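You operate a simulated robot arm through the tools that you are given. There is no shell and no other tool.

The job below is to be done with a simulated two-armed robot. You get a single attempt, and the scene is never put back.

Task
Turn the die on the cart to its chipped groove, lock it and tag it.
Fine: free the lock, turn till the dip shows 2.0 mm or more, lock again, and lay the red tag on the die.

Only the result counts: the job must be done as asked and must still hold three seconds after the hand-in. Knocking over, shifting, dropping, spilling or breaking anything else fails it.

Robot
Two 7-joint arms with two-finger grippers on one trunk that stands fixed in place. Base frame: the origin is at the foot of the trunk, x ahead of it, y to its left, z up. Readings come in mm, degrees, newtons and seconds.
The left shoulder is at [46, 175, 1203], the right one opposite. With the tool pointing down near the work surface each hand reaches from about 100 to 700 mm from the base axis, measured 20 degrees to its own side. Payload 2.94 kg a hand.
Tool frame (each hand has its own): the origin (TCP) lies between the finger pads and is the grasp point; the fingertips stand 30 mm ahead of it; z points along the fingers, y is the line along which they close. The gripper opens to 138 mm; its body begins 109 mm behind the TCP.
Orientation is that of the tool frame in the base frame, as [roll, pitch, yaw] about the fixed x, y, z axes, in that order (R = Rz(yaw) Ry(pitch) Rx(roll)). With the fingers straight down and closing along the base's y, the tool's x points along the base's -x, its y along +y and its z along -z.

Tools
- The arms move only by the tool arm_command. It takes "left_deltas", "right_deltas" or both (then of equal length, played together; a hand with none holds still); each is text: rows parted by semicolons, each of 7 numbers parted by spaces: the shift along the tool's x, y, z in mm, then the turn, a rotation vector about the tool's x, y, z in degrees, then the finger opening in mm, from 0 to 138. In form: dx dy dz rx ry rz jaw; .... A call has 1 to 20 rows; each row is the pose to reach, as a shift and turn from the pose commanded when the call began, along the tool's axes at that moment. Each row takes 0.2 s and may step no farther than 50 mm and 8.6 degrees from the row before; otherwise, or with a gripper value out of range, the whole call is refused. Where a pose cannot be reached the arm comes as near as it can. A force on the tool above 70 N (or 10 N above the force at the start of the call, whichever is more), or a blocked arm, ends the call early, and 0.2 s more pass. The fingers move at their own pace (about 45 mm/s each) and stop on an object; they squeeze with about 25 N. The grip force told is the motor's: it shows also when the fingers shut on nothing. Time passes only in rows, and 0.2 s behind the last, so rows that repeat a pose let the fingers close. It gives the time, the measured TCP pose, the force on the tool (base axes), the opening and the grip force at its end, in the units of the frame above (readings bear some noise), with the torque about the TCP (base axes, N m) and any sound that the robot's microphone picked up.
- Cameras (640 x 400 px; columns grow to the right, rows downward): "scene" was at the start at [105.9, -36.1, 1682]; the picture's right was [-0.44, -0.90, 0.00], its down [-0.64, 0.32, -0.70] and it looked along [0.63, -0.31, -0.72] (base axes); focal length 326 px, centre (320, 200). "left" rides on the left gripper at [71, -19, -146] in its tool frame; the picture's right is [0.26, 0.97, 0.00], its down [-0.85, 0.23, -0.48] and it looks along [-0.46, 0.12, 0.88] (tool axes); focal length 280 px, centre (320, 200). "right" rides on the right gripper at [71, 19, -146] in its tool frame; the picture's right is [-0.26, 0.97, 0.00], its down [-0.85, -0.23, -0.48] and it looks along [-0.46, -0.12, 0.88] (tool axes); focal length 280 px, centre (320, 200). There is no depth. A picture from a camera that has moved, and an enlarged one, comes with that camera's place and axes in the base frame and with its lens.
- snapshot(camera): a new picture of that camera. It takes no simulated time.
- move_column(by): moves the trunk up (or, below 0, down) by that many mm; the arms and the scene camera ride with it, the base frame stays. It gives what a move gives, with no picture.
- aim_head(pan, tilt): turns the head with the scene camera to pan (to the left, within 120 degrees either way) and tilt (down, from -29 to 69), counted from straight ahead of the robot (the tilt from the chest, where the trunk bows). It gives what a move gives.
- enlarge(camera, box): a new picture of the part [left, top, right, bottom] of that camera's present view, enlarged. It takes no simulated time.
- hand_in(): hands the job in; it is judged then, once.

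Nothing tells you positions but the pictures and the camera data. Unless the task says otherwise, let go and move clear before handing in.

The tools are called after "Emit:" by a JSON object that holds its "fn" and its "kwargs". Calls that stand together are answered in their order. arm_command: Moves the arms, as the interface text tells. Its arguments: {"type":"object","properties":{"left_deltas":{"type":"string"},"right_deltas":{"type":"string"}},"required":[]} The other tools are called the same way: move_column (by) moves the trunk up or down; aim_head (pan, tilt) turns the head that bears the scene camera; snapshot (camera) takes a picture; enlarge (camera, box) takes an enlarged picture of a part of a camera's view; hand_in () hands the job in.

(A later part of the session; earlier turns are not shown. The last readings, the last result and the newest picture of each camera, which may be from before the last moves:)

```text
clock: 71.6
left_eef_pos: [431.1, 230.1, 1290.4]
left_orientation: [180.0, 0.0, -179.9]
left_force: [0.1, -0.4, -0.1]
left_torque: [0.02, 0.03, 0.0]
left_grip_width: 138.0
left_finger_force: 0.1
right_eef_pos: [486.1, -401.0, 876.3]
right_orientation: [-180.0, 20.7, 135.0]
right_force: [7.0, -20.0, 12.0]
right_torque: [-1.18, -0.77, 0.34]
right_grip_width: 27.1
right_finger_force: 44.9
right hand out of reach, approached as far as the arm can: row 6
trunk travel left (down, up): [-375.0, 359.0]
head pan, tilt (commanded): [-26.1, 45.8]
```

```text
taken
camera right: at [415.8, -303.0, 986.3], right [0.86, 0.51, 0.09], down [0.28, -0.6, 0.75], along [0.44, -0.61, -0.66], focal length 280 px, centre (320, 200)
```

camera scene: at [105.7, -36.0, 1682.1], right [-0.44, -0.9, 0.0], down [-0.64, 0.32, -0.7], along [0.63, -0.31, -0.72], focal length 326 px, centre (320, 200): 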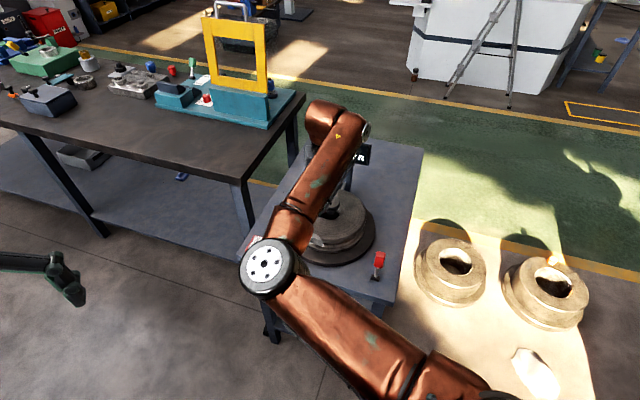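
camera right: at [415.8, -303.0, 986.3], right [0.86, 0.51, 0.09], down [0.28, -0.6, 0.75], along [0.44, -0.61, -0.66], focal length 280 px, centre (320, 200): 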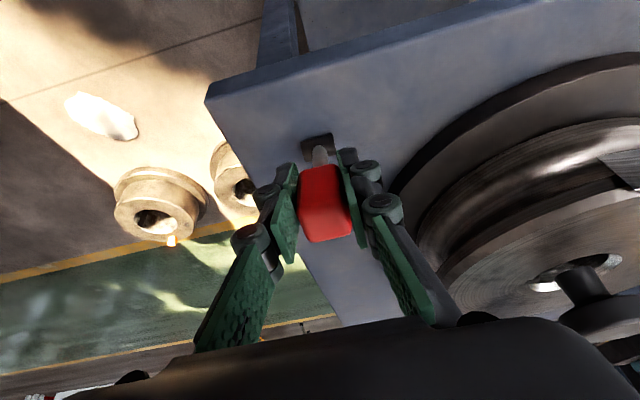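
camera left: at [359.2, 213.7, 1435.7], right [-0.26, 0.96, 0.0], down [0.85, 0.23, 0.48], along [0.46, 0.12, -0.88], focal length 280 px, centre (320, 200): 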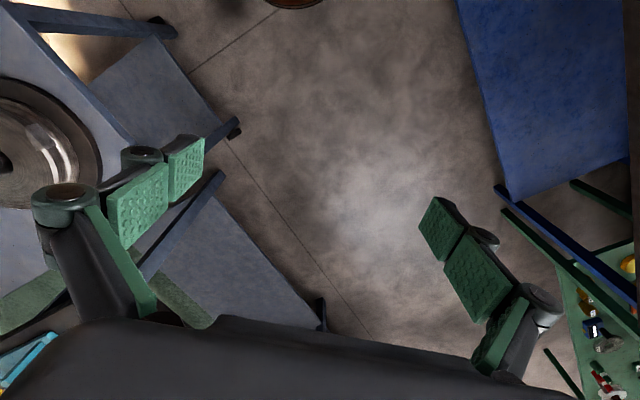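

The lever swings back freely, now at about 18° outward. I'll continue outward past where it began.

Emit:
{"fn": "arm_command", "kwargs": {"right_deltas": "3 0 0 0 -1 0 5; 5.9 0 0 0 -2 0 5; 8.8 0 0.2 0 -3 0 5; 11.6 0 0.5 0 -4 0 5; 11.6 0 0.5 0 -4 0 5"}}

Emit:
{"fn": "snapshot", "kwargs": {"camera": "right"}}

```text
clock: 72.8
left_eef_pos: [430.1, 234.5, 1291.3]
left_orientation: [-179.8, 0.1, -179.9]
left_force: [-0.3, -0.9, -0.6]
left_torque: [-0.03, 0.0, -0.02]
left_grip_width: 138.0
left_finger_force: 0.1
right_eef_pos: [480.3, -395.3, 871.3]
right_orientation: [179.9, 24.2, 135.3]
right_force: [-3.9, 17.1, 17.8]
right_torque: [0.57, 0.08, -0.3]
right_grip_width: 27.2
right_finger_force: 45.4
right hand out of reach, approached as far as the arm can: row 4, 5
trunk travel left (down, up): [-375.0, 359.0]
head pan, tilt (commanded): [-26.1, 45.8]
```

```text
taken
camera right: at [405.2, -294.2, 975.9], right [0.85, 0.52, 0.11], down [0.25, -0.57, 0.78], along [0.47, -0.64, -0.61], focal length 280 px, centre (320, 200)
```

right: 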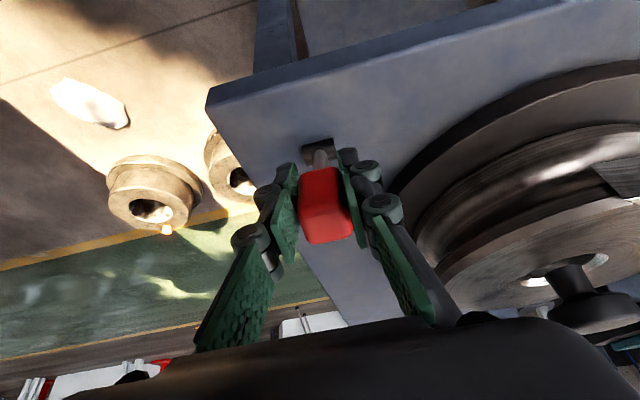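

The lever passes 26° outward freely but the tilted hand runs out of reach. I'll release it, come upright with closed fingers on its inner side, and push outward from there.

Emit:
{"fn": "arm_command", "kwargs": {"right_deltas": "0 0 0 0 0 0 40; 0 0 0 0 0 0 65; 0 0 0 0 0 0 80; -8 0 -18 0 3 0 80; -17 0 -38 0 8 0 80; -26 0 -58 0 13 0 80; -35 0 -78 0 18 0 70; -44 0 -92 0 24 0 40; -60 0 -85 0 24 0 10; -73 0 -77 0 24 0 0; -73 0 -77 0 24 0 0"}}

Emit:
{"fn": "snapshot", "kwargs": {"camera": "right"}}

```text
clock: 75.2
left_eef_pos: [431.7, 232.4, 1290.6]
left_orientation: [-179.9, 0.0, -179.9]
left_force: [-0.4, 0.0, -0.4]
left_torque: [-0.01, -0.02, -0.02]
left_grip_width: 137.9
left_finger_force: 0.0
right_eef_pos: [503.8, -424.3, 972.4]
right_orientation: [-179.9, 0.6, 135.0]
right_force: [0.0, 0.3, -0.1]
right_torque: [-0.01, -0.01, -0.01]
right_grip_width: 0.0
right_finger_force: 12.9
trunk travel left (down, up): [-375.0, 359.0]
head pan, tilt (commanded): [-26.1, 45.8]
```

```text
taken
camera right: at [467.2, -358.6, 1117.6], right [0.87, 0.5, 0.0], down [0.44, -0.76, 0.48], along [0.24, -0.42, -0.87], focal length 280 px, centre (320, 200)
```

right: 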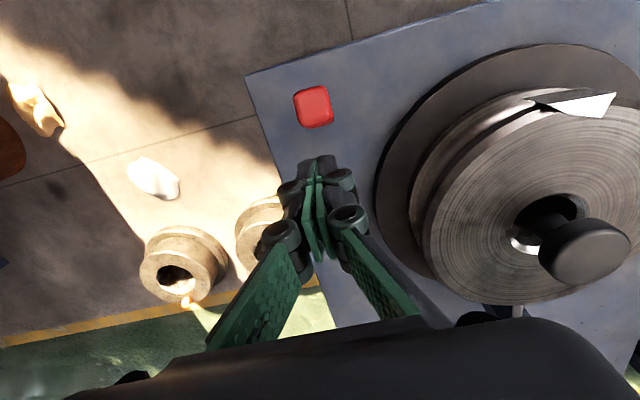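

Emit:
{"fn": "arm_command", "kwargs": {"right_deltas": "-4 2 15 0 0 0 0; -8 4 30 0 0 0 0; -8 4 46 0 0 0 0; -8 4 62 0 0 0 0; -8 4 76 0 0 0 0; -8 4 88 0 0 0 0; -8 4 90 0 0 0 0"}}

Emit:
{"fn": "arm_command", "kwargs": {"right_deltas": "4 0 0 0 0 0 0; 8 0 0 0 0 0 0; 12 0 0 0 0 0 0; 15 0 0 0 0 0 0; 18 0 0 0 0 0 0; 18 0 0 0 0 0 0"}}

Emit:
{"fn": "snapshot", "kwargs": {"camera": "right"}}

```text
clock: 76.8
left_eef_pos: [431.9, 232.1, 1291.5]
left_orientation: [-179.9, -0.1, -179.9]
left_force: [-0.7, 0.2, 0.1]
left_torque: [0.0, 0.01, 0.03]
left_grip_width: 138.4
left_finger_force: 0.0
right_eef_pos: [515.0, -428.9, 881.6]
right_orientation: [-179.8, 0.6, 135.0]
right_force: [-0.1, 1.0, -0.9]
right_torque: [-0.02, 0.01, -0.01]
right_grip_width: 0.2
right_finger_force: 25.6
trunk travel left (down, up): [-375.0, 359.0]
head pan, tilt (commanded): [-26.1, 45.8]
```

```text
clock: 78.2
left_eef_pos: [434.6, 229.7, 1289.7]
left_orientation: [-179.9, -0.1, -179.9]
left_force: [-0.5, 0.3, 0.2]
left_torque: [-0.05, -0.01, -0.01]
left_grip_width: 138.3
left_finger_force: 0.0
right_eef_pos: [505.9, -418.3, 882.2]
right_orientation: [-179.9, 0.9, 135.1]
right_force: [25.2, -24.2, 2.7]
right_torque: [-0.7, -0.56, -0.07]
right_grip_width: 5.9
right_finger_force: 28.4
trunk travel left (down, up): [-375.0, 359.0]
head pan, tilt (commanded): [-26.1, 45.8]
```

```text
taken
camera right: at [467.3, -352.7, 1026.9], right [0.87, 0.5, 0.0], down [0.43, -0.76, 0.49], along [0.25, -0.42, -0.87], focal length 280 px, centre (320, 200)
```

right: 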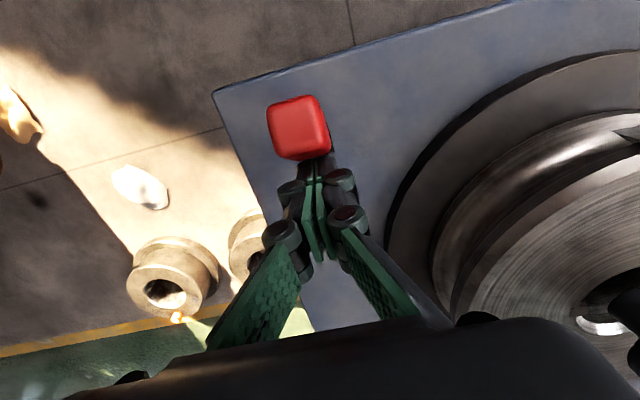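

The outward stop is right at the starting angle, about 27°, so the lever began fully locked and inward is the free side. I'll go round to its outer side and push it fully back inward to the free stop.

Emit:
{"fn": "arm_command", "kwargs": {"right_deltas": "-8 0 0 0 0 0 0; -12 0 -15 0 0 0 0; -12 0 -35 0 0 0 0; -6 0 -55 0 0 0 0; 8 0 -68 0 0 0 0; 25 0 -70 0 0 0 0; 42 0 -70 0 0 0 0; 60 0 -70 0 0 0 0; 76 0 -70 0 0 0 0; 78 0 -55 0 0 0 0; 78 0 -38 0 0 0 0; 78 0 -22 0 0 0 0; 78 0 -12 0 0 0 0; 78 0 -12 0 0 0 0"}}

Emit:
{"fn": "snapshot", "kwargs": {"camera": "right"}}

```text
clock: 81.2
left_eef_pos: [431.6, 231.4, 1291.6]
left_orientation: [-179.9, 0.0, -180.0]
left_force: [-0.2, -0.1, -0.4]
left_torque: [-0.03, 0.02, -0.04]
left_grip_width: 138.0
left_finger_force: 0.1
right_eef_pos: [445.4, -359.1, 891.7]
right_orientation: [-179.9, 0.6, 135.0]
right_force: [-0.6, 0.5, 0.8]
right_torque: [-0.02, 0.01, 0.02]
right_grip_width: 0.0
right_finger_force: 28.6
trunk travel left (down, up): [-375.0, 359.0]
head pan, tilt (commanded): [-26.1, 45.8]
```

```text
taken
camera right: at [408.4, -294.1, 1038.0], right [0.87, 0.5, 0.0], down [0.44, -0.76, 0.48], along [0.24, -0.42, -0.87], focal length 280 px, centre (320, 200)
```

right: 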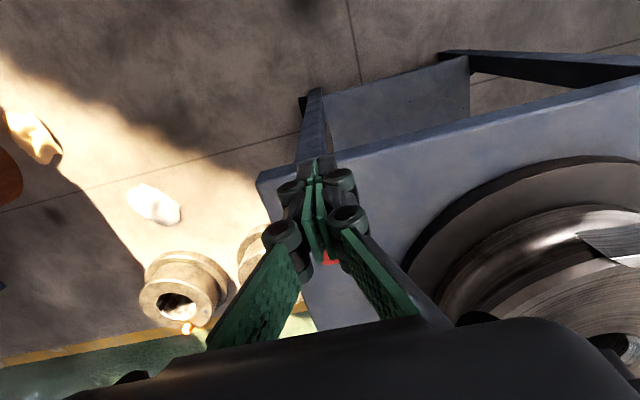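

Emit:
{"fn": "arm_command", "kwargs": {"right_deltas": "-8 0 0 0 0 0 0; -16 0 0 0 0 0 0; -24 0 0 0 0 0 0; -32 0 0 0 0 0 0; -40 0 0 0 0 0 0; -48 0 0 0 0 0 0; -56 0 0 0 0 0 0; -64 0 0 0 0 0 0; -71 0 0 0 0 0 0; -78 0 0 0 0 0 0; -84 0 0 0 0 0 0; -88 0 0 0 0 0 0; -90 0 0 0 0 0 0"}}

Emit:
{"fn": "snapshot", "kwargs": {"camera": "right"}}

```text
clock: 84.0
left_eef_pos: [427.5, 234.2, 1290.1]
left_orientation: [-179.6, 0.0, -179.8]
left_force: [0.0, 0.0, -0.3]
left_torque: [-0.04, 0.01, 0.0]
left_grip_width: 138.0
left_finger_force: 0.0
right_eef_pos: [504.9, -417.6, 894.7]
right_orientation: [-179.9, 0.2, 135.0]
right_force: [-31.6, 32.6, 2.2]
right_torque: [0.8, 0.82, -0.01]
right_grip_width: 5.8
right_finger_force: 27.9
trunk travel left (down, up): [-375.0, 359.0]
head pan, tilt (commanded): [-26.1, 45.8]
```

```text
taken
camera right: at [468.1, -353.5, 1040.7], right [0.87, 0.5, 0.0], down [0.44, -0.76, 0.48], along [0.24, -0.41, -0.88], focal length 280 px, centre (320, 200)
```

right: 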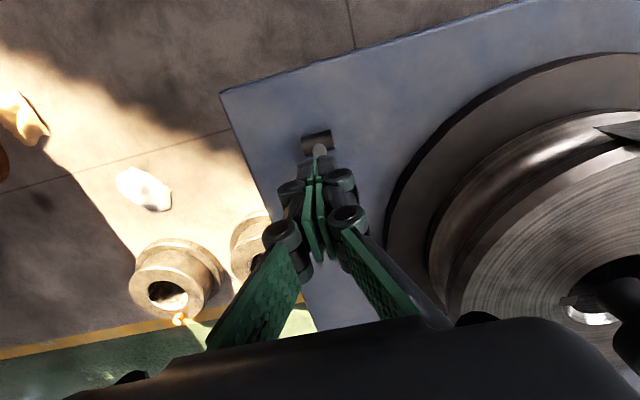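

The lever is fully inward at its stop again. I've only tried to turn the die counter-clockwise so far; it may be free but limited in that direction, so next I'll try dragging it clockwise.

Emit:
{"fn": "arm_command", "kwargs": {"right_deltas": "10 0 0 0 0 0 0; 14 0 -20 0 0 -3 0; 14 0 -45 0 0 -6 0; 10 0 -70 0 0 -9 0; 4 10 -95 0 0 -12 0; -10 24 -108 0 0 -15 0; -24 38 -110 0 0 -18 0; -40 52 -110 0 0 -21 0; -56 66 -110 0 0 -24 0; -72 78 -110 0 0 -27 0; -80 90 -110 0 0 -28.4 0; -80 105 -110 0 0 -28.4 0; -80 117 -110 0 0 -28.4 0; -80 117 -110 0 0 -28.4 0"}}

Emit:
{"fn": "snapshot", "kwargs": {"camera": "right"}}

```text
clock: 87.0
left_eef_pos: [432.8, 232.1, 1291.9]
left_orientation: [-179.9, 0.0, -179.9]
left_force: [0.7, 0.3, -0.5]
left_torque: [0.0, -0.01, 0.0]
left_grip_width: 138.1
left_finger_force: 0.1
right_eef_pos: [649.4, -395.7, 1004.4]
right_orientation: [-179.5, 0.4, 163.4]
right_force: [-0.2, 0.0, 0.0]
right_torque: [-0.02, 0.02, -0.02]
right_grip_width: 0.0
right_finger_force: 28.3
trunk travel left (down, up): [-375.0, 359.0]
head pan, tilt (commanded): [-26.1, 45.8]
```

```text
taken
camera right: at [585.8, -356.1, 1149.7], right [0.53, 0.85, 0.0], down [0.75, -0.46, 0.48], along [0.41, -0.26, -0.88], focal length 280 px, centre (320, 200)
```

right: 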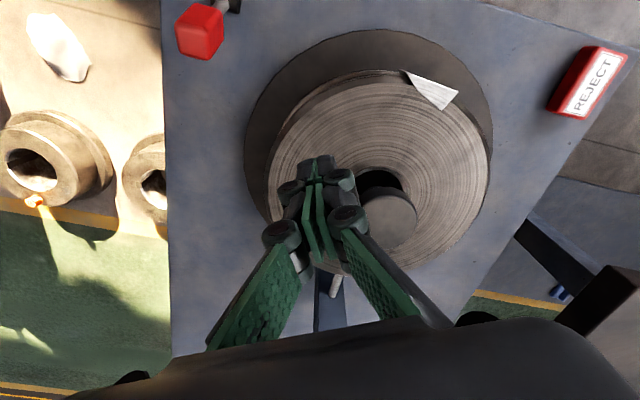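

Emit:
{"fn": "arm_command", "kwargs": {"right_deltas": "2 0 12 0 -4 0 0; 4 0 28 0 -8 0 0; 5 0 44 0 -12 0 0; 5 0 60 0 -16 0 0; 5 0 72 0 -20 0 0; 5 0 80 0 -20 0 0; 5 0 80 0 -20 0 0"}}

Emit:
{"fn": "arm_command", "kwargs": {"right_deltas": "0.7 0 1.9 0 0 0 0; 1.4 0 3.8 0 0 0 0; 2.1 0 5.6 0 0 0 0; 2.7 0 7.5 0 0 0 0; 3.1 0 8.5 0 0 0 0; 3.1 0 8.5 0 0 0 0"}}

```text
clock: 88.6
left_eef_pos: [431.5, 231.4, 1290.6]
left_orientation: [-179.9, -0.1, -179.9]
left_force: [-0.6, -0.4, 0.4]
left_torque: [0.04, -0.02, -0.02]
left_grip_width: 137.8
left_finger_force: 0.1
right_eef_pos: [644.1, -395.0, 924.7]
right_orientation: [-179.7, 20.4, 163.6]
right_force: [0.5, -0.5, 0.5]
right_torque: [-0.02, 0.02, -0.01]
right_grip_width: 0.2
right_finger_force: 28.2
trunk travel left (down, up): [-375.0, 359.0]
head pan, tilt (commanded): [-26.1, 45.8]
```

```text
clock: 90.0
left_eef_pos: [428.5, 232.7, 1292.3]
left_orientation: [-179.9, 0.2, -179.9]
left_force: [0.6, -0.6, 0.2]
left_torque: [0.01, 0.01, -0.03]
left_grip_width: 138.0
left_finger_force: 0.1
right_eef_pos: [644.0, -394.0, 920.9]
right_orientation: [-179.5, 21.0, 163.7]
right_force: [-2.5, -1.5, 27.5]
right_torque: [0.0, 0.11, -0.08]
right_grip_width: 6.0
right_finger_force: 27.7
trunk travel left (down, up): [-375.0, 359.0]
head pan, tilt (commanded): [-26.1, 45.8]
```

Emit:
{"fn": "arm_command", "kwargs": {"right_deltas": "2 3.7 0.7 0 0 0 0; 3.5 7.4 0.2 0 0 0 0; 4.7 11.2 -0.2 0 0 0 0; 5.8 15 -0.6 0 0 0 0; 6.7 18.9 -0.9 0 0 0 0; 7.5 22.8 -1.2 0 0 0 0; 8.1 26.8 -1.4 0 0 0 0; 8.6 30.8 -1.6 0 0 0 0; 8.8 34.8 -1.7 0 0 0 0; 9 38.9 -1.8 0 0 0 0"}}

Emit:
{"fn": "snapshot", "kwargs": {"camera": "right"}}

Emit:
{"fn": "enlarge", "kwargs": {"camera": "scene", "box": [240, 90, 440, 280]}}

```text
clock: 92.2
left_eef_pos: [427.8, 233.3, 1291.1]
left_orientation: [-179.7, 0.1, -179.9]
left_force: [-0.6, 0.7, 0.4]
left_torque: [0.02, -0.02, -0.04]
left_grip_width: 138.1
left_finger_force: 0.1
right_eef_pos: [647.0, -353.1, 920.1]
right_orientation: [-179.6, 21.1, 163.7]
right_force: [0.9, -6.3, 42.8]
right_torque: [-0.18, 0.05, -0.42]
right_grip_width: 6.1
right_finger_force: 28.4
trunk travel left (down, up): [-375.0, 359.0]
head pan, tilt (commanded): [-26.1, 45.8]
```

```text
taken
camera right: at [538.8, -300.6, 1031.0], right [0.51, 0.86, 0.09], down [0.53, -0.39, 0.75], along [0.68, -0.34, -0.65], focal length 280 px, centre (320, 200)
```

right: 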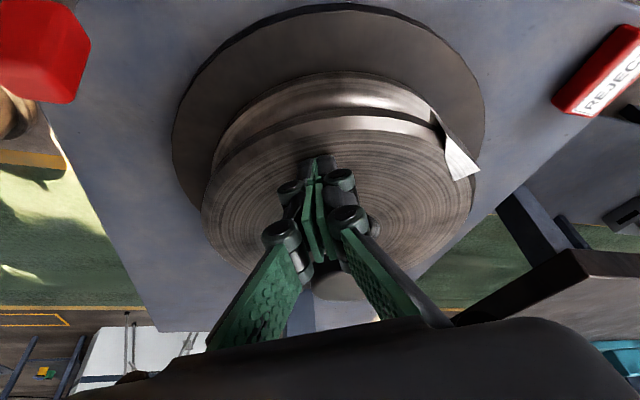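

```text
2.11 times, centred on (340, 185) of scene
camera zoom: at [101.6, -33.3, 1682.5], right [-0.44, -0.9, 0.0], down [-0.64, 0.31, -0.7], along [0.63, -0.31, -0.71], focal length 687 px, centre (278, 232)
```

zoom: 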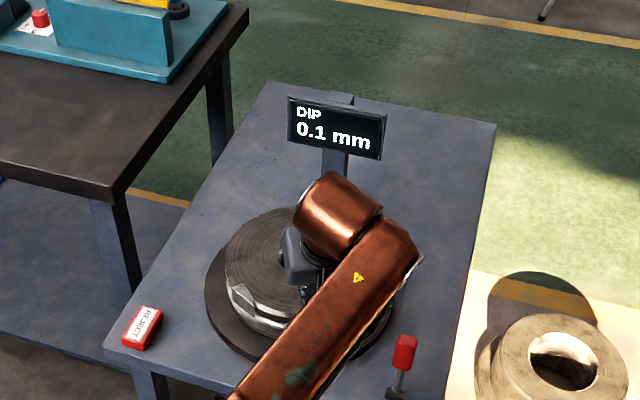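

The die turns easily clockwise (about 25° so far, with only 6 N), so it is free and was simply at its counter-clockwise limit. I'll continue this clockwise stroke from about 164° to 108° around the centre.

Emit:
{"fn": "arm_command", "kwargs": {"right_deltas": "-0.8 6.4 -1.8 0 0 0 0; -1.4 12.8 -1.6 0 0 0 0; -2.4 19.1 -1.3 0 0 0 0; -3.8 25.3 -0.8 0 0 0 0; -5.6 31.5 -0.1 0 0 0 0; -7.8 37.5 0.7 0 0 0 0; -10.4 43.3 1.6 0 0 0 0; -13.3 48.9 2.7 0 0 0 0; -16.6 54.2 3.9 0 0 0 0; -20.3 59.3 5.3 0 0 0 0; -24.3 64.1 6.7 0 0 0 0; -28.6 68.6 8.3 0 0 0 0; -33.2 72.8 9.9 0 0 0 0; -38 76.6 11.7 0 0 0 0"}}

Emit:
{"fn": "snapshot", "kwargs": {"camera": "right"}}

Emit:
{"fn": "enlarge", "kwargs": {"camera": "scene", "box": [240, 90, 440, 280]}}

```text
clock: 95.2
left_eef_pos: [428.9, 232.1, 1291.3]
left_orientation: [-179.9, 0.1, -179.9]
left_force: [0.0, -0.1, -1.1]
left_torque: [-0.01, 0.01, 0.0]
left_grip_width: 138.0
left_finger_force: 0.1
right_eef_pos: [705.0, -291.2, 920.7]
right_orientation: [-179.6, 20.8, 163.7]
right_force: [-4.2, -1.9, 34.8]
right_torque: [0.0, 0.21, -0.28]
right_grip_width: 6.1
right_finger_force: 27.9
trunk travel left (down, up): [-375.0, 359.0]
head pan, tilt (commanded): [-26.1, 45.8]
```

```text
taken
camera right: at [597.5, -238.6, 1031.6], right [0.51, 0.86, 0.09], down [0.53, -0.39, 0.75], along [0.67, -0.33, -0.66], focal length 280 px, centre (320, 200)
```

right: 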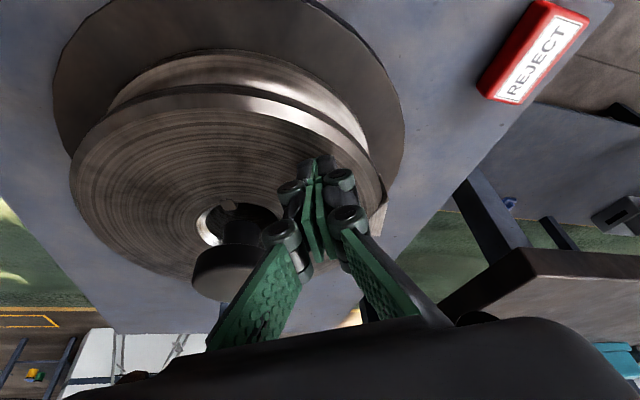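

```text
2.11 times, centred on (340, 185) of scene
camera zoom: at [101.4, -33.6, 1682.5], right [-0.44, -0.9, 0.0], down [-0.64, 0.31, -0.7], along [0.63, -0.31, -0.71], focal length 687 px, centre (278, 232)
```

zoom: 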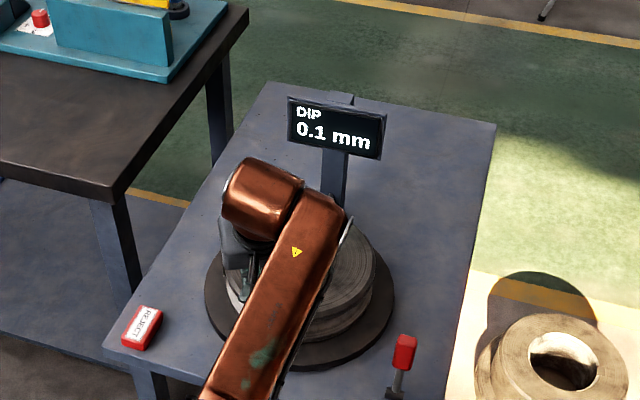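

The die followed well; the chip is now on the far left side, around 48°, with about 95° to go. I'll lift, move back to the 212° side and prepare the second stroke.

Emit:
{"fn": "arm_command", "kwargs": {"right_deltas": "-5 0 -14 0 0 0 0; -12 0 -34 0 0 0 0; -20 0 -56 0 0 0 0; -29 0 -80 0 0 0 0; -28 -25 -80.5 0 0 0 0; -27 -55 -81 0 0 0 0; -26 -85 -81.5 0 0 0 0; -24 -115 -82 0 0 0 0; -23 -146 -82.3 0 0 0 0; -15 -146 -60 0 0 0 0; -7 -146 -38 0 0 0 0; 0 -146 -20 0 0 0 0; 2.8 -146 -11.7 0 0 0 0; 2.8 -146 -11.7 0 0 0 0"}}

Emit:
{"fn": "snapshot", "kwargs": {"camera": "right"}}

Emit:
{"fn": "snapshot", "kwargs": {"camera": "scene"}}

```text
clock: 98.2
left_eef_pos: [431.0, 230.7, 1289.9]
left_orientation: [-179.9, 0.0, -179.9]
left_force: [0.2, -1.3, 0.4]
left_torque: [0.01, -0.03, -0.01]
left_grip_width: 137.9
left_finger_force: 0.0
right_eef_pos: [658.1, -431.8, 926.3]
right_orientation: [-179.6, 20.3, 163.7]
right_force: [0.2, 0.7, -0.3]
right_torque: [0.02, 0.02, 0.0]
right_grip_width: 0.0
right_finger_force: 28.4
trunk travel left (down, up): [-375.0, 359.0]
head pan, tilt (commanded): [-26.1, 45.8]
```

```text
taken
camera right: at [551.6, -379.2, 1038.0], right [0.51, 0.86, 0.09], down [0.54, -0.4, 0.74], along [0.67, -0.33, -0.66], focal length 280 px, centre (320, 200)
```

right: 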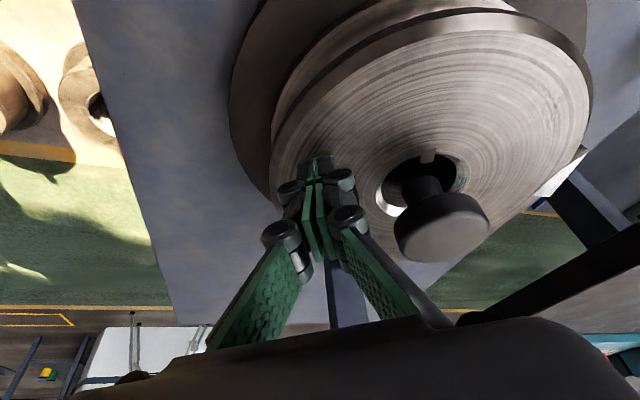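

```text
taken
camera scene: at [105.9, -35.4, 1682.1], right [-0.44, -0.9, 0.0], down [-0.64, 0.32, -0.7], along [0.63, -0.31, -0.72], focal length 326 px, centre (320, 200)
```

scene: 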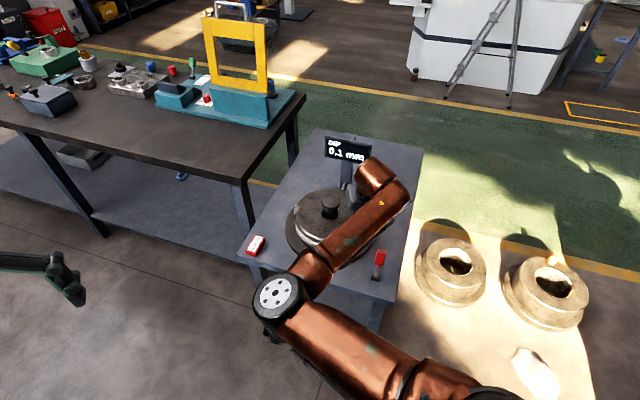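

The keyway and chip confirm a turn of roughly 75° so far. I'll press to about 25 N and make the second clockwise stroke from 214° to 150°, watching the display afterwards.

Emit:
{"fn": "arm_command", "kwargs": {"right_deltas": "0.7 0 1.9 0 0 0 0; 1.4 0 3.8 0 0 0 0; 2.1 0 5.6 0 0 0 0; 2.7 0 7.5 0 0 0 0; 3.4 0 9.4 0 0 0 0; 3.4 0 9.4 0 0 0 0"}}

Emit:
{"fn": "arm_command", "kwargs": {"right_deltas": "4.5 4.3 -1.6 0 0 0 0; 8.7 8.9 -3.2 0 0 0 0; 12.8 13.7 -4.6 0 0 0 0; 16.4 18.9 -6 0 0 0 0; 19.6 24.4 -7.1 0 0 0 0; 22.6 30 -8.2 0 0 0 0; 25.1 35.9 -9.1 0 0 0 0; 27.2 42 -9.9 0 0 0 0; 28.9 48.1 -10.5 0 0 0 0; 30.3 54.5 -11 0 0 0 0; 31.2 60.9 -11.3 0 0 0 0; 31.7 67.3 -11.5 0 0 0 0; 31.8 73.7 -11.6 0 0 0 0; 31.4 80.2 -11.4 0 0 0 0; 30.6 86.5 -11.1 0 0 0 0; 29.3 92.9 -10.7 0 0 0 0"}}

Emit:
{"fn": "snapshot", "kwargs": {"camera": "right"}}

Emit:
{"fn": "enlarge", "kwargs": {"camera": "scene", "box": [240, 90, 440, 280]}}

```text
clock: 99.6
left_eef_pos: [430.6, 231.6, 1290.8]
left_orientation: [-179.9, 0.2, -179.9]
left_force: [-0.8, -1.0, 0.2]
left_torque: [-0.01, 0.01, -0.01]
left_grip_width: 138.0
left_finger_force: 0.0
right_eef_pos: [656.3, -432.3, 920.8]
right_orientation: [-179.5, 20.8, 163.5]
right_force: [-1.3, -2.4, 19.6]
right_torque: [-0.05, 0.05, -0.07]
right_grip_width: 6.2
right_finger_force: 28.1
trunk travel left (down, up): [-375.0, 359.0]
head pan, tilt (commanded): [-26.1, 45.8]
```

```text
clock: 103.0
left_eef_pos: [428.9, 232.7, 1291.5]
left_orientation: [-179.9, 0.2, -179.9]
left_force: [0.9, -0.4, 0.2]
left_torque: [-0.01, -0.03, 0.02]
left_grip_width: 137.8
left_finger_force: 0.0
right_eef_pos: [655.6, -331.0, 920.4]
right_orientation: [-179.6, 20.9, 163.7]
right_force: [-0.7, -5.0, 37.6]
right_torque: [-0.13, 0.06, -0.31]
right_grip_width: 6.2
right_finger_force: 28.8
trunk travel left (down, up): [-375.0, 359.0]
head pan, tilt (commanded): [-26.1, 45.8]
```

```text
taken
camera right: at [547.2, -279.2, 1031.5], right [0.51, 0.86, 0.09], down [0.53, -0.39, 0.75], along [0.68, -0.33, -0.66], focal length 280 px, centre (320, 200)
```

right: 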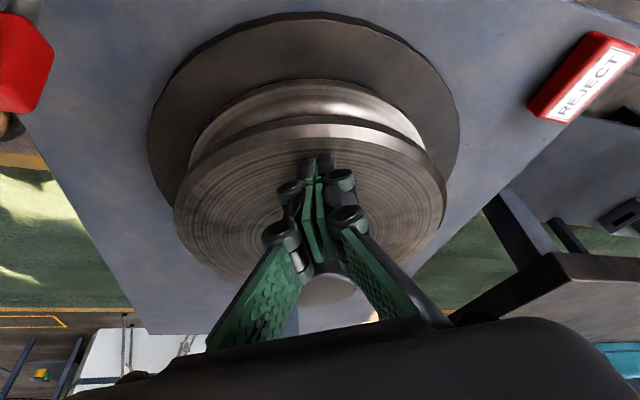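

```text
2.11 times, centred on (340, 185) of scene
camera zoom: at [101.8, -33.8, 1682.5], right [-0.44, -0.9, 0.0], down [-0.64, 0.31, -0.7], along [0.63, -0.31, -0.71], focal length 687 px, centre (278, 232)
```

zoom: 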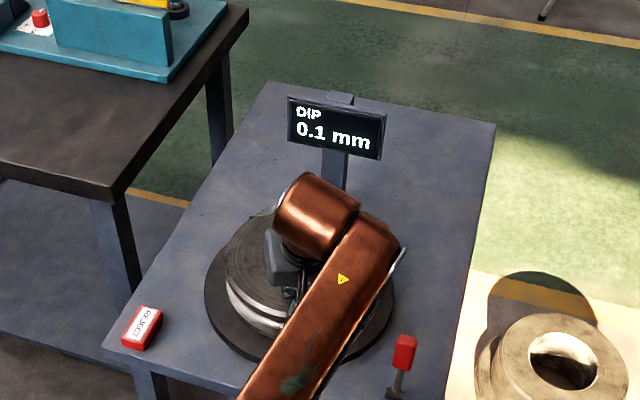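

Still 0.1 mm; the chip should now be near -4°, with roughly 43° left. I'll continue the stroke to 126° and check the display.

Emit:
{"fn": "arm_command", "kwargs": {"right_deltas": "-2.1 6.2 -0.8 0 0 0 0; -4.1 12.3 -0.1 0 0 0 0; -6.6 18.2 0.8 0 0 0 0; -9.3 23.9 1.8 0 0 0 0; -12.4 29.5 2.9 0 0 0 0; -16 34.7 4.2 0 0 0 0"}}

Emit:
{"fn": "enlarge", "kwargs": {"camera": "scene", "box": [240, 90, 440, 280]}}

Emit:
{"fn": "snapshot", "kwargs": {"camera": "right"}}

```text
clock: 104.4
left_eef_pos: [428.8, 232.7, 1291.9]
left_orientation: [-179.8, 0.2, -179.9]
left_force: [-0.5, 1.1, -1.4]
left_torque: [-0.02, -0.01, 0.01]
left_grip_width: 137.9
left_finger_force: 0.0
right_eef_pos: [678.5, -303.4, 919.4]
right_orientation: [-179.7, 20.6, 163.6]
right_force: [-2.0, -5.2, 33.8]
right_torque: [-0.09, 0.11, -0.32]
right_grip_width: 6.1
right_finger_force: 27.9
trunk travel left (down, up): [-375.0, 359.0]
head pan, tilt (commanded): [-26.1, 45.8]
```

```text
2.11 times, centred on (340, 185) of scene
camera zoom: at [102.0, -34.1, 1682.4], right [-0.44, -0.9, 0.0], down [-0.64, 0.31, -0.7], along [0.63, -0.31, -0.71], focal length 687 px, centre (278, 232)
```

zoom: 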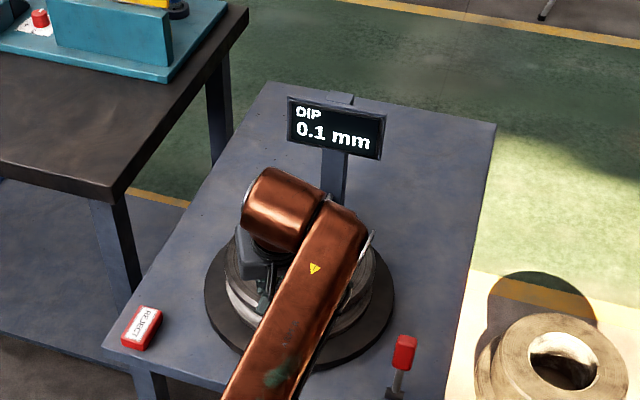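

```text
taken
camera right: at [572.0, -250.9, 1031.7], right [0.51, 0.86, 0.09], down [0.54, -0.39, 0.75], along [0.67, -0.33, -0.66], focal length 280 px, centre (320, 200)
```

right: 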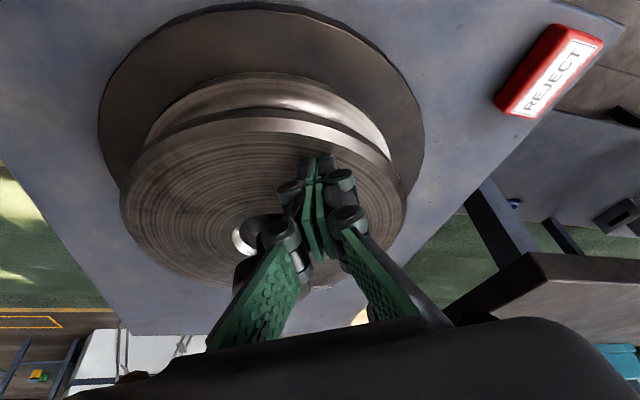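

Emit:
{"fn": "arm_command", "kwargs": {"right_deltas": "-2.1 2.5 0.4 0 0 0 0; -4.1 5 0.9 0 0 0 0; -6.2 7.4 1.6 0 0 0 0; -8.3 9.8 2.4 0 0 0 0"}}

Emit:
{"fn": "enlarge", "kwargs": {"camera": "scene", "box": [240, 90, 440, 280]}}

```text
clock: 105.4
left_eef_pos: [428.5, 231.5, 1291.6]
left_orientation: [-180.0, 0.0, -179.9]
left_force: [-0.1, -0.1, -0.7]
left_torque: [0.01, 0.03, -0.02]
left_grip_width: 137.8
left_finger_force: 0.1
right_eef_pos: [689.4, -295.9, 919.6]
right_orientation: [-179.6, 20.7, 163.6]
right_force: [-3.0, -2.9, 31.8]
right_torque: [-0.02, 0.16, -0.23]
right_grip_width: 6.0
right_finger_force: 28.2
trunk travel left (down, up): [-375.0, 359.0]
head pan, tilt (commanded): [-26.1, 45.8]
```

```text
2.11 times, centred on (340, 185) of scene
camera zoom: at [101.9, -34.1, 1682.4], right [-0.44, -0.9, 0.0], down [-0.64, 0.31, -0.7], along [0.63, -0.31, -0.71], focal length 687 px, centre (278, 232)
```

zoom: 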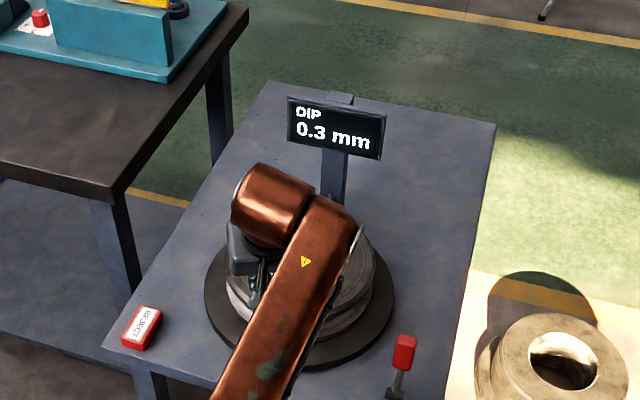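

The dip now reads 0.3 mm and is rising. I'll continue in 4° steps.

Emit:
{"fn": "arm_command", "kwargs": {"right_deltas": "-2.2 2.2 0.8 0 0 0 0; -4.5 4.3 1.6 0 0 0 0; -4.5 4.3 1.6 0 0 0 0"}}

Emit:
{"fn": "enlarge", "kwargs": {"camera": "scene", "box": [240, 90, 440, 280]}}

```text
clock: 106.2
left_eef_pos: [428.3, 232.2, 1291.3]
left_orientation: [-179.9, 0.1, -179.9]
left_force: [0.2, -0.2, 0.5]
left_torque: [-0.01, 0.02, 0.03]
left_grip_width: 137.9
left_finger_force: 0.0
right_eef_pos: [696.2, -294.2, 920.8]
right_orientation: [-179.5, 20.6, 163.7]
right_force: [-2.7, -0.9, 28.6]
right_torque: [0.0, 0.16, -0.2]
right_grip_width: 6.0
right_finger_force: 28.6
trunk travel left (down, up): [-375.0, 359.0]
head pan, tilt (commanded): [-26.1, 45.8]
```

```text
2.11 times, centred on (340, 185) of scene
camera zoom: at [102.1, -34.0, 1682.4], right [-0.44, -0.9, 0.0], down [-0.64, 0.31, -0.7], along [0.63, -0.31, -0.71], focal length 687 px, centre (278, 232)
```

zoom: 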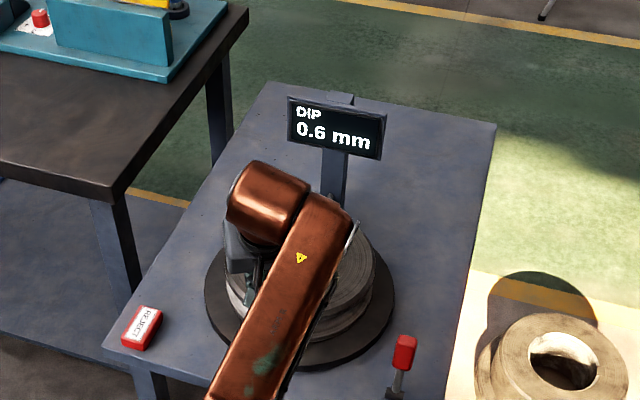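

Emit:
{"fn": "arm_command", "kwargs": {"right_deltas": "-2.4 2 0.8 0 0 0 0; -4.8 4 1.7 0 0 0 0; -7.3 5.8 2.6 0 0 0 0; -7.3 5.8 2.6 0 0 0 0"}}

Emit:
{"fn": "enlarge", "kwargs": {"camera": "scene", "box": [240, 90, 440, 280]}}

```text
clock: 107.2
left_eef_pos: [428.7, 231.8, 1290.9]
left_orientation: [-180.0, 0.1, -179.9]
left_force: [0.5, -0.2, -0.3]
left_torque: [0.03, -0.02, 0.02]
left_grip_width: 138.0
left_finger_force: 0.0
right_eef_pos: [705.7, -289.4, 920.5]
right_orientation: [-179.6, 20.7, 163.7]
right_force: [-3.7, 1.6, 27.9]
right_torque: [0.07, 0.16, -0.16]
right_grip_width: 5.9
right_finger_force: 28.3
trunk travel left (down, up): [-375.0, 359.0]
head pan, tilt (commanded): [-26.1, 45.8]
```

```text
2.11 times, centred on (340, 185) of scene
camera zoom: at [102.2, -33.8, 1682.4], right [-0.44, -0.9, 0.0], down [-0.64, 0.31, -0.7], along [0.63, -0.31, -0.71], focal length 687 px, centre (278, 232)
```

zoom: 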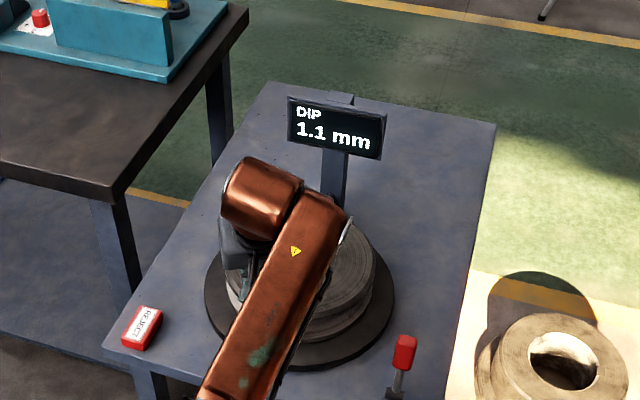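

The dip is at 1.1 mm. I'll go on about 6° more.

Emit:
{"fn": "arm_command", "kwargs": {"right_deltas": "-2.6 1.7 0.9 0 0 0 0; -5.1 3.4 1.8 0 0 0 0; -7.8 5 2.8 0 0 0 0; -7.8 5 2.8 0 0 0 0"}}

Emit:
{"fn": "enlarge", "kwargs": {"camera": "scene", "box": [240, 90, 440, 280]}}

```text
clock: 108.2
left_eef_pos: [429.7, 232.2, 1290.9]
left_orientation: [-179.9, 0.1, -179.9]
left_force: [-0.2, 0.8, -0.2]
left_torque: [0.01, -0.03, 0.01]
left_grip_width: 137.9
left_finger_force: 0.0
right_eef_pos: [713.6, -288.7, 920.2]
right_orientation: [-179.7, 20.6, 163.7]
right_force: [-2.8, 1.5, 27.1]
right_torque: [0.05, 0.15, -0.15]
right_grip_width: 6.0
right_finger_force: 28.9
trunk travel left (down, up): [-375.0, 359.0]
head pan, tilt (commanded): [-26.1, 45.8]
```

```text
2.11 times, centred on (340, 185) of scene
camera zoom: at [102.3, -34.0, 1682.4], right [-0.44, -0.9, 0.0], down [-0.64, 0.31, -0.7], along [0.63, -0.31, -0.71], focal length 687 px, centre (278, 232)
```

zoom: 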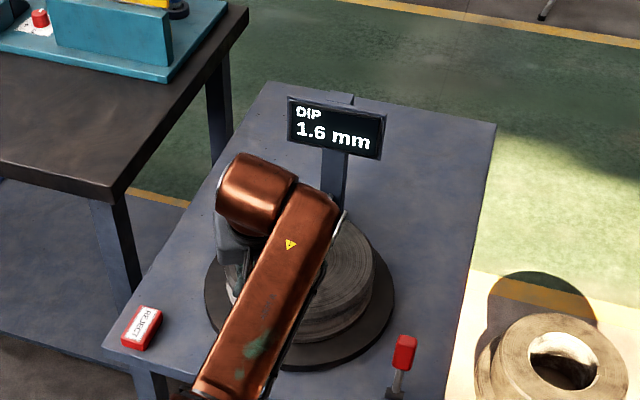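

Emit:
{"fn": "arm_command", "kwargs": {"right_deltas": "-2.7 1.5 1 0 0 0 0; -5.5 2.8 2 0 0 0 0; -8.2 4.1 3 0 0 0 0; -8.2 4.1 3 0 0 0 0"}}

Emit:
{"fn": "enlarge", "kwargs": {"camera": "scene", "box": [240, 90, 440, 280]}}

```text
clock: 109.2
left_eef_pos: [429.6, 232.1, 1291.7]
left_orientation: [-179.9, 0.1, -180.0]
left_force: [0.5, -0.1, 0.6]
left_torque: [0.01, -0.02, 0.0]
left_grip_width: 137.9
left_finger_force: 0.2
right_eef_pos: [724.3, -286.9, 921.7]
right_orientation: [-179.6, 20.6, 163.6]
right_force: [-2.0, 0.8, 24.9]
right_torque: [0.05, 0.12, -0.17]
right_grip_width: 6.0
right_finger_force: 28.6
trunk travel left (down, up): [-375.0, 359.0]
head pan, tilt (commanded): [-26.1, 45.8]
```

```text
2.11 times, centred on (340, 185) of scene
camera zoom: at [102.5, -34.1, 1682.4], right [-0.44, -0.9, 0.0], down [-0.64, 0.31, -0.7], along [0.63, -0.31, -0.72], focal length 687 px, centre (278, 232)
```

zoom: 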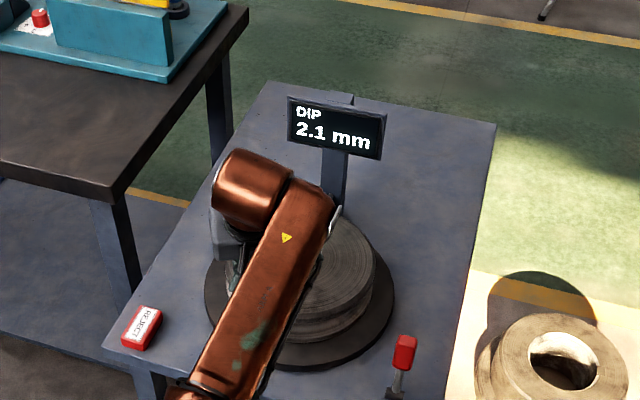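

The dip is at 2.1 mm. I'll go about 5° further for a safe margin.

Emit:
{"fn": "arm_command", "kwargs": {"right_deltas": "-2.4 1 0.9 0 0 0 0; -4.8 2 1.7 0 0 0 0; -7.2 2.8 2.6 0 0 0 0; -7.2 2.8 2.6 0 0 0 0"}}

Emit:
{"fn": "enlarge", "kwargs": {"camera": "scene", "box": [240, 90, 440, 280]}}

```text
clock: 110.2
left_eef_pos: [429.7, 232.1, 1290.1]
left_orientation: [-179.8, 0.1, -179.8]
left_force: [-0.5, 0.2, 1.0]
left_torque: [-0.03, -0.03, 0.01]
left_grip_width: 138.3
left_finger_force: 0.1
right_eef_pos: [732.5, -285.8, 920.8]
right_orientation: [-179.6, 20.6, 163.6]
right_force: [-2.8, 1.8, 23.5]
right_torque: [0.09, 0.12, -0.14]
right_grip_width: 6.0
right_finger_force: 28.5
trunk travel left (down, up): [-375.0, 359.0]
head pan, tilt (commanded): [-26.1, 45.8]
```

```text
2.11 times, centred on (340, 185) of scene
camera zoom: at [102.6, -34.1, 1682.3], right [-0.44, -0.9, 0.0], down [-0.64, 0.31, -0.7], along [0.63, -0.31, -0.72], focal length 687 px, centre (278, 232)
```

zoom: 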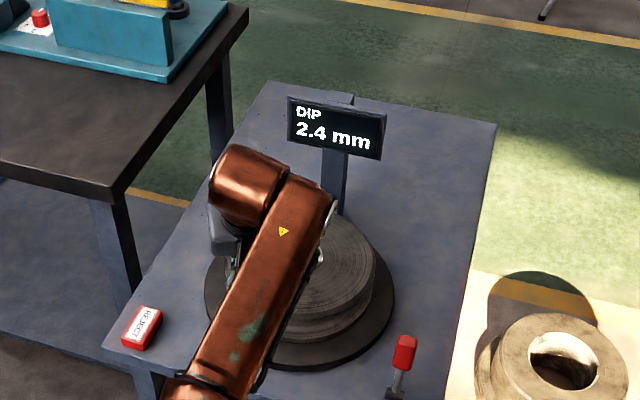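

The dip reads 2.4 mm. I'll lift straight off the die and confirm that the reading holds.

Emit:
{"fn": "arm_command", "kwargs": {"right_deltas": "-5 0 -14 0 0 0 0; -10 0 -28 0 0 0 0; -16 0 -43 0 4 0 0; -22 0 -60 0 9 0 0; -28 0 -77 0 15 0 0; -34 0 -92 0 20 0 0; -34 0 -92 0 20 0 0"}}

Emit:
{"fn": "enlarge", "kwargs": {"camera": "scene", "box": [240, 90, 440, 280]}}

Emit:
{"fn": "snapshot", "kwargs": {"camera": "right"}}

```text
clock: 111.8
left_eef_pos: [431.8, 232.7, 1290.1]
left_orientation: [-179.9, 0.1, -179.9]
left_force: [-0.3, -0.2, -0.4]
left_torque: [-0.02, -0.03, -0.02]
left_grip_width: 138.0
left_finger_force: 0.1
right_eef_pos: [732.6, -286.4, 1016.3]
right_orientation: [-179.7, 0.4, 163.4]
right_force: [0.2, -0.4, -0.6]
right_torque: [0.03, 0.02, 0.01]
right_grip_width: 0.0
right_finger_force: 28.0
trunk travel left (down, up): [-375.0, 359.0]
head pan, tilt (commanded): [-26.1, 45.8]
```

```text
2.11 times, centred on (340, 185) of scene
camera zoom: at [106.0, -35.2, 1682.0], right [-0.44, -0.9, 0.0], down [-0.64, 0.32, -0.7], along [0.63, -0.31, -0.72], focal length 687 px, centre (278, 232)
```

zoom: 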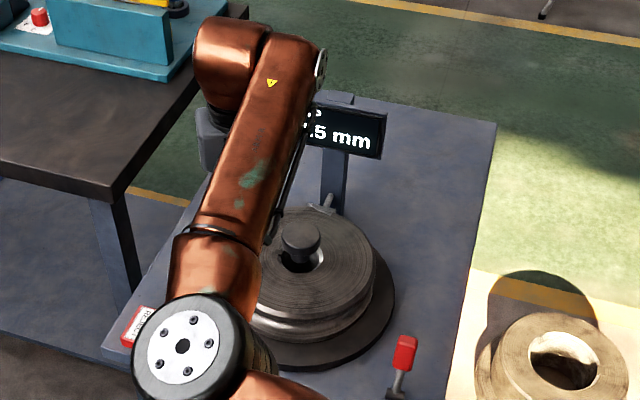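

```text
taken
camera right: at [670.2, -246.2, 1161.5], right [0.53, 0.85, -0.01], down [0.75, -0.46, 0.48], along [0.41, -0.26, -0.88], focal length 280 px, centre (320, 200)
```

right: 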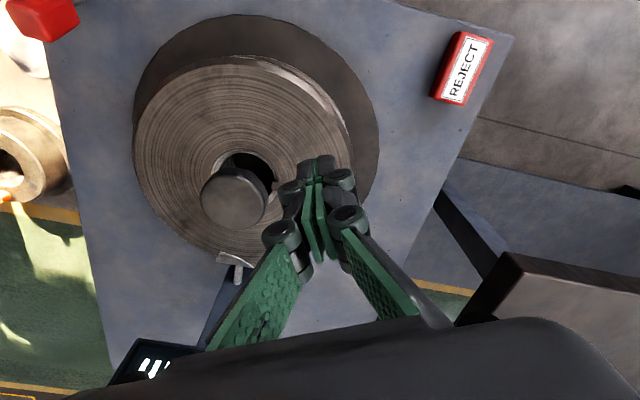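

The reading holds at about 2.5 mm with the chip at the stylus. Now I'll bring the closed fingers to the inner side of the lever to push it outward, back to its locked stop.

Emit:
{"fn": "arm_command", "kwargs": {"right_deltas": "11 -20 0 0 0 3 0; 22 -42 0 0 0 6 0; 33 -64 0 0 0 9 0; 44 -86 0 0 0 12 0; 55 -108 0 0 0 15 0; 66 -130 0 0 0 18 0; 77 -152 0 0 0 21 0; 88 -174 0 0 0 24 0; 99 -194 5 0 0 26.5 0; 110 -212 10 0 0 28.4 0; 119 -225 14 0 0 28.4 0; 119 -225 14 0 0 28.4 0"}}

Emit:
{"fn": "snapshot", "kwargs": {"camera": "right"}}

Emit:
{"fn": "enlarge", "kwargs": {"camera": "scene", "box": [240, 90, 440, 280]}}

```text
clock: 114.4
left_eef_pos: [432.4, 230.6, 1290.9]
left_orientation: [-179.9, 0.0, -179.9]
left_force: [0.6, -0.6, 0.2]
left_torque: [-0.03, -0.03, 0.0]
left_grip_width: 138.2
left_finger_force: 0.0
right_eef_pos: [554.4, -468.9, 1002.6]
right_orientation: [-179.9, 0.6, 135.1]
right_force: [0.1, 0.7, -0.6]
right_torque: [0.0, 0.01, -0.02]
right_grip_width: 0.0
right_finger_force: 28.4
trunk travel left (down, up): [-375.0, 359.0]
head pan, tilt (commanded): [-26.1, 45.8]
```

```text
taken
camera right: at [517.7, -403.8, 1147.5], right [0.87, 0.5, 0.0], down [0.44, -0.76, 0.48], along [0.24, -0.42, -0.87], focal length 280 px, centre (320, 200)
```

right: 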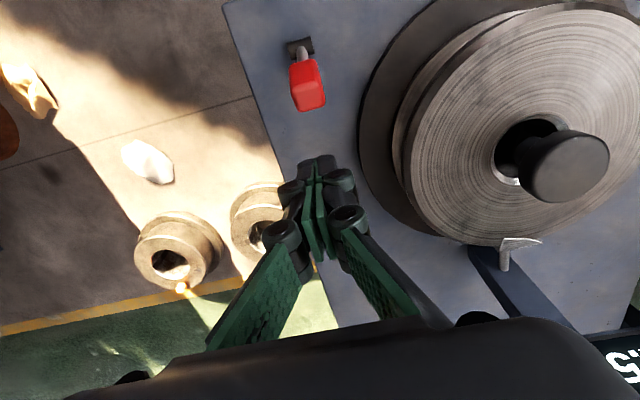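

```text
2.11 times, centred on (340, 185) of scene
camera zoom: at [106.0, -35.4, 1682.1], right [-0.44, -0.9, 0.0], down [-0.64, 0.32, -0.7], along [0.63, -0.31, -0.72], focal length 687 px, centre (278, 232)
```

zoom: 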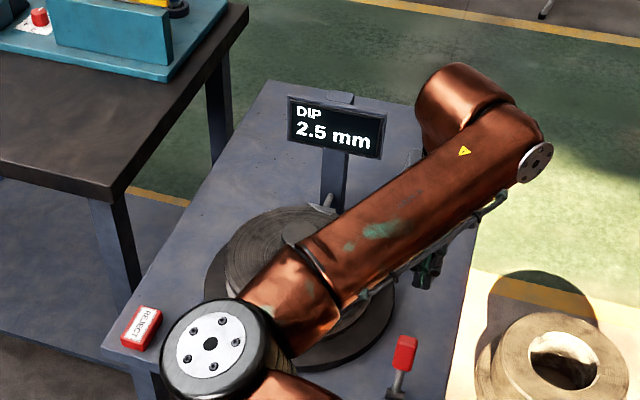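

The display reads 2.5 mm. I'll descend on the inner side of the lever and push it outward to its stop.

Emit:
{"fn": "arm_command", "kwargs": {"right_deltas": "0 0 22 0 0 0 0; 0 0 44 0 0 0 0; 0 0 66 0 0 0 0; 0 0 88 0 0 0 0; 0 0 106 0 0 0 0; 0 0 119 0 0 0 0; 0 0 119 0 0 0 0"}}

Emit:
{"fn": "arm_command", "kwargs": {"right_deltas": "8 0 0 0 0 0 0; 16 0 0 0 0 0 0; 24 0 0 0 0 0 0; 32 0 0 0 0 0 0; 40 0 0 0 0 0 0; 48 0 0 0 0 0 0; 56 0 0 0 0 0 0; 62 0 0 0 0 0 0; 67 0 0 0 0 0 0; 71 0 0 0 0 0 0; 74 0 0 0 0 0 0; 75 0 0 0 0 0 0"}}

Emit:
{"fn": "snapshot", "kwargs": {"camera": "right"}}

```text
clock: 116.0
left_eef_pos: [431.0, 229.9, 1289.8]
left_orientation: [-179.9, 0.1, -179.8]
left_force: [0.0, 0.1, 0.1]
left_torque: [0.01, 0.0, -0.01]
left_grip_width: 137.8
left_finger_force: 0.0
right_eef_pos: [555.0, -470.3, 884.1]
right_orientation: [-179.9, 0.5, 135.0]
right_force: [0.0, 0.6, 0.1]
right_torque: [0.03, -0.01, 0.02]
right_grip_width: 0.1
right_finger_force: 27.9
trunk travel left (down, up): [-375.0, 359.0]
head pan, tilt (commanded): [-26.1, 45.8]
```

```text
clock: 118.6
left_eef_pos: [433.2, 229.3, 1291.3]
left_orientation: [-180.0, -0.1, -179.8]
left_force: [0.1, 0.3, -0.5]
left_torque: [0.0, 0.01, -0.01]
left_grip_width: 137.9
left_finger_force: 0.0
right_eef_pos: [504.9, -417.9, 883.5]
right_orientation: [-179.8, 0.8, 135.0]
right_force: [12.6, -12.9, 3.9]
right_torque: [-0.3, -0.3, -0.01]
right_grip_width: 5.7
right_finger_force: 28.0
trunk travel left (down, up): [-375.0, 359.0]
head pan, tilt (commanded): [-26.1, 45.8]
```

```text
taken
camera right: at [467.4, -353.2, 1028.2], right [0.87, 0.5, 0.0], down [0.43, -0.76, 0.49], along [0.24, -0.42, -0.87], focal length 280 px, centre (320, 200)
```

right: 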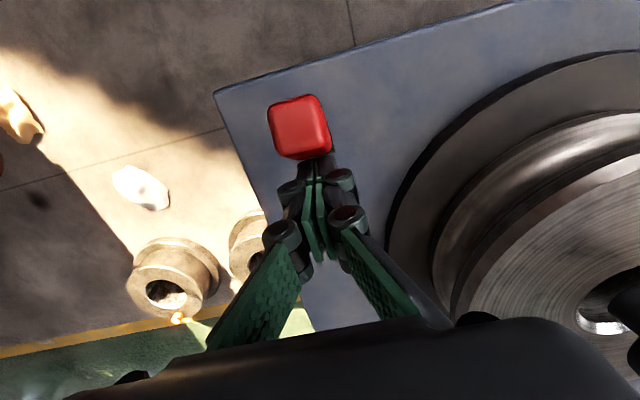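

The lever is back outward with 18 N of resistance; I'll push 4 mm more to seat it firmly at the locked stop.

Emit:
{"fn": "arm_command", "kwargs": {"right_deltas": "2 0 0 0 0 0 0; 4 0 0 0 0 0 0; 5 0 0 0 0 0 0; 5 0 0 0 0 0 0"}}

Emit:
{"fn": "arm_command", "kwargs": {"right_deltas": "-8 0 0 0 0 0 0; -15 0 0 0 0 0 0; -20 0 -15 0 0 0 0; -20 0 -35 0 0 0 0; -20 0 -60 0 0 0 0; -20 0 -90 0 0 0 0; -20 0 -118 0 0 0 0; -20 0 -118 0 0 0 0"}}

Emit:
{"fn": "snapshot", "kwargs": {"camera": "right"}}

Emit:
{"fn": "enlarge", "kwargs": {"camera": "scene", "box": [240, 90, 440, 280]}}

```text
clock: 119.6
left_eef_pos: [434.2, 228.5, 1290.0]
left_orientation: [179.9, -0.2, -179.8]
left_force: [0.9, -0.1, -1.1]
left_torque: [0.0, 0.01, -0.03]
left_grip_width: 138.2
left_finger_force: 0.1
right_eef_pos: [504.6, -418.6, 883.2]
right_orientation: [-179.8, 1.2, 135.3]
right_force: [32.1, -31.9, 12.2]
right_torque: [-0.77, -0.73, -0.02]
right_grip_width: 6.2
right_finger_force: 28.3
trunk travel left (down, up): [-375.0, 359.0]
head pan, tilt (commanded): [-26.1, 45.8]
```

```text
clock: 121.4
left_eef_pos: [431.7, 231.3, 1289.8]
left_orientation: [-179.9, 0.0, -179.9]
left_force: [-0.1, -0.3, -0.6]
left_torque: [0.01, -0.02, 0.01]
left_grip_width: 137.9
left_finger_force: 0.1
right_eef_pos: [512.4, -426.5, 1001.4]
right_orientation: [-179.9, 0.4, 135.1]
right_force: [-1.0, 0.1, 0.0]
right_torque: [0.0, 0.02, 0.02]
right_grip_width: 0.0
right_finger_force: 28.6
trunk travel left (down, up): [-375.0, 359.0]
head pan, tilt (commanded): [-26.1, 45.8]
```

```text
taken
camera right: at [475.8, -361.4, 1146.3], right [0.87, 0.5, 0.0], down [0.44, -0.76, 0.48], along [0.24, -0.42, -0.88], focal length 280 px, centre (320, 200)
```

right: 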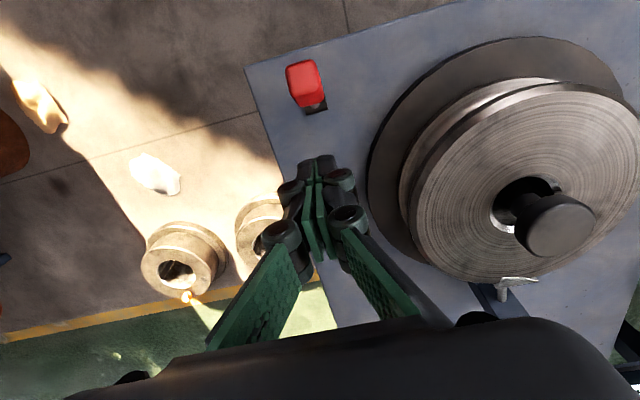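

```text
2.11 times, centred on (340, 185) of scene
camera zoom: at [106.2, -36.1, 1682.0], right [-0.44, -0.9, 0.0], down [-0.64, 0.32, -0.7], along [0.63, -0.31, -0.72], focal length 687 px, centre (278, 232)
```

zoom: 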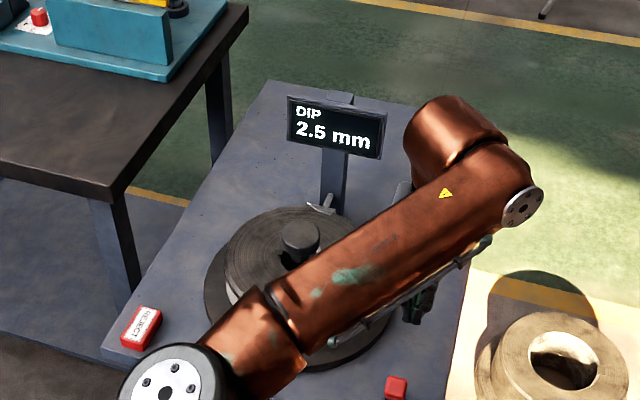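

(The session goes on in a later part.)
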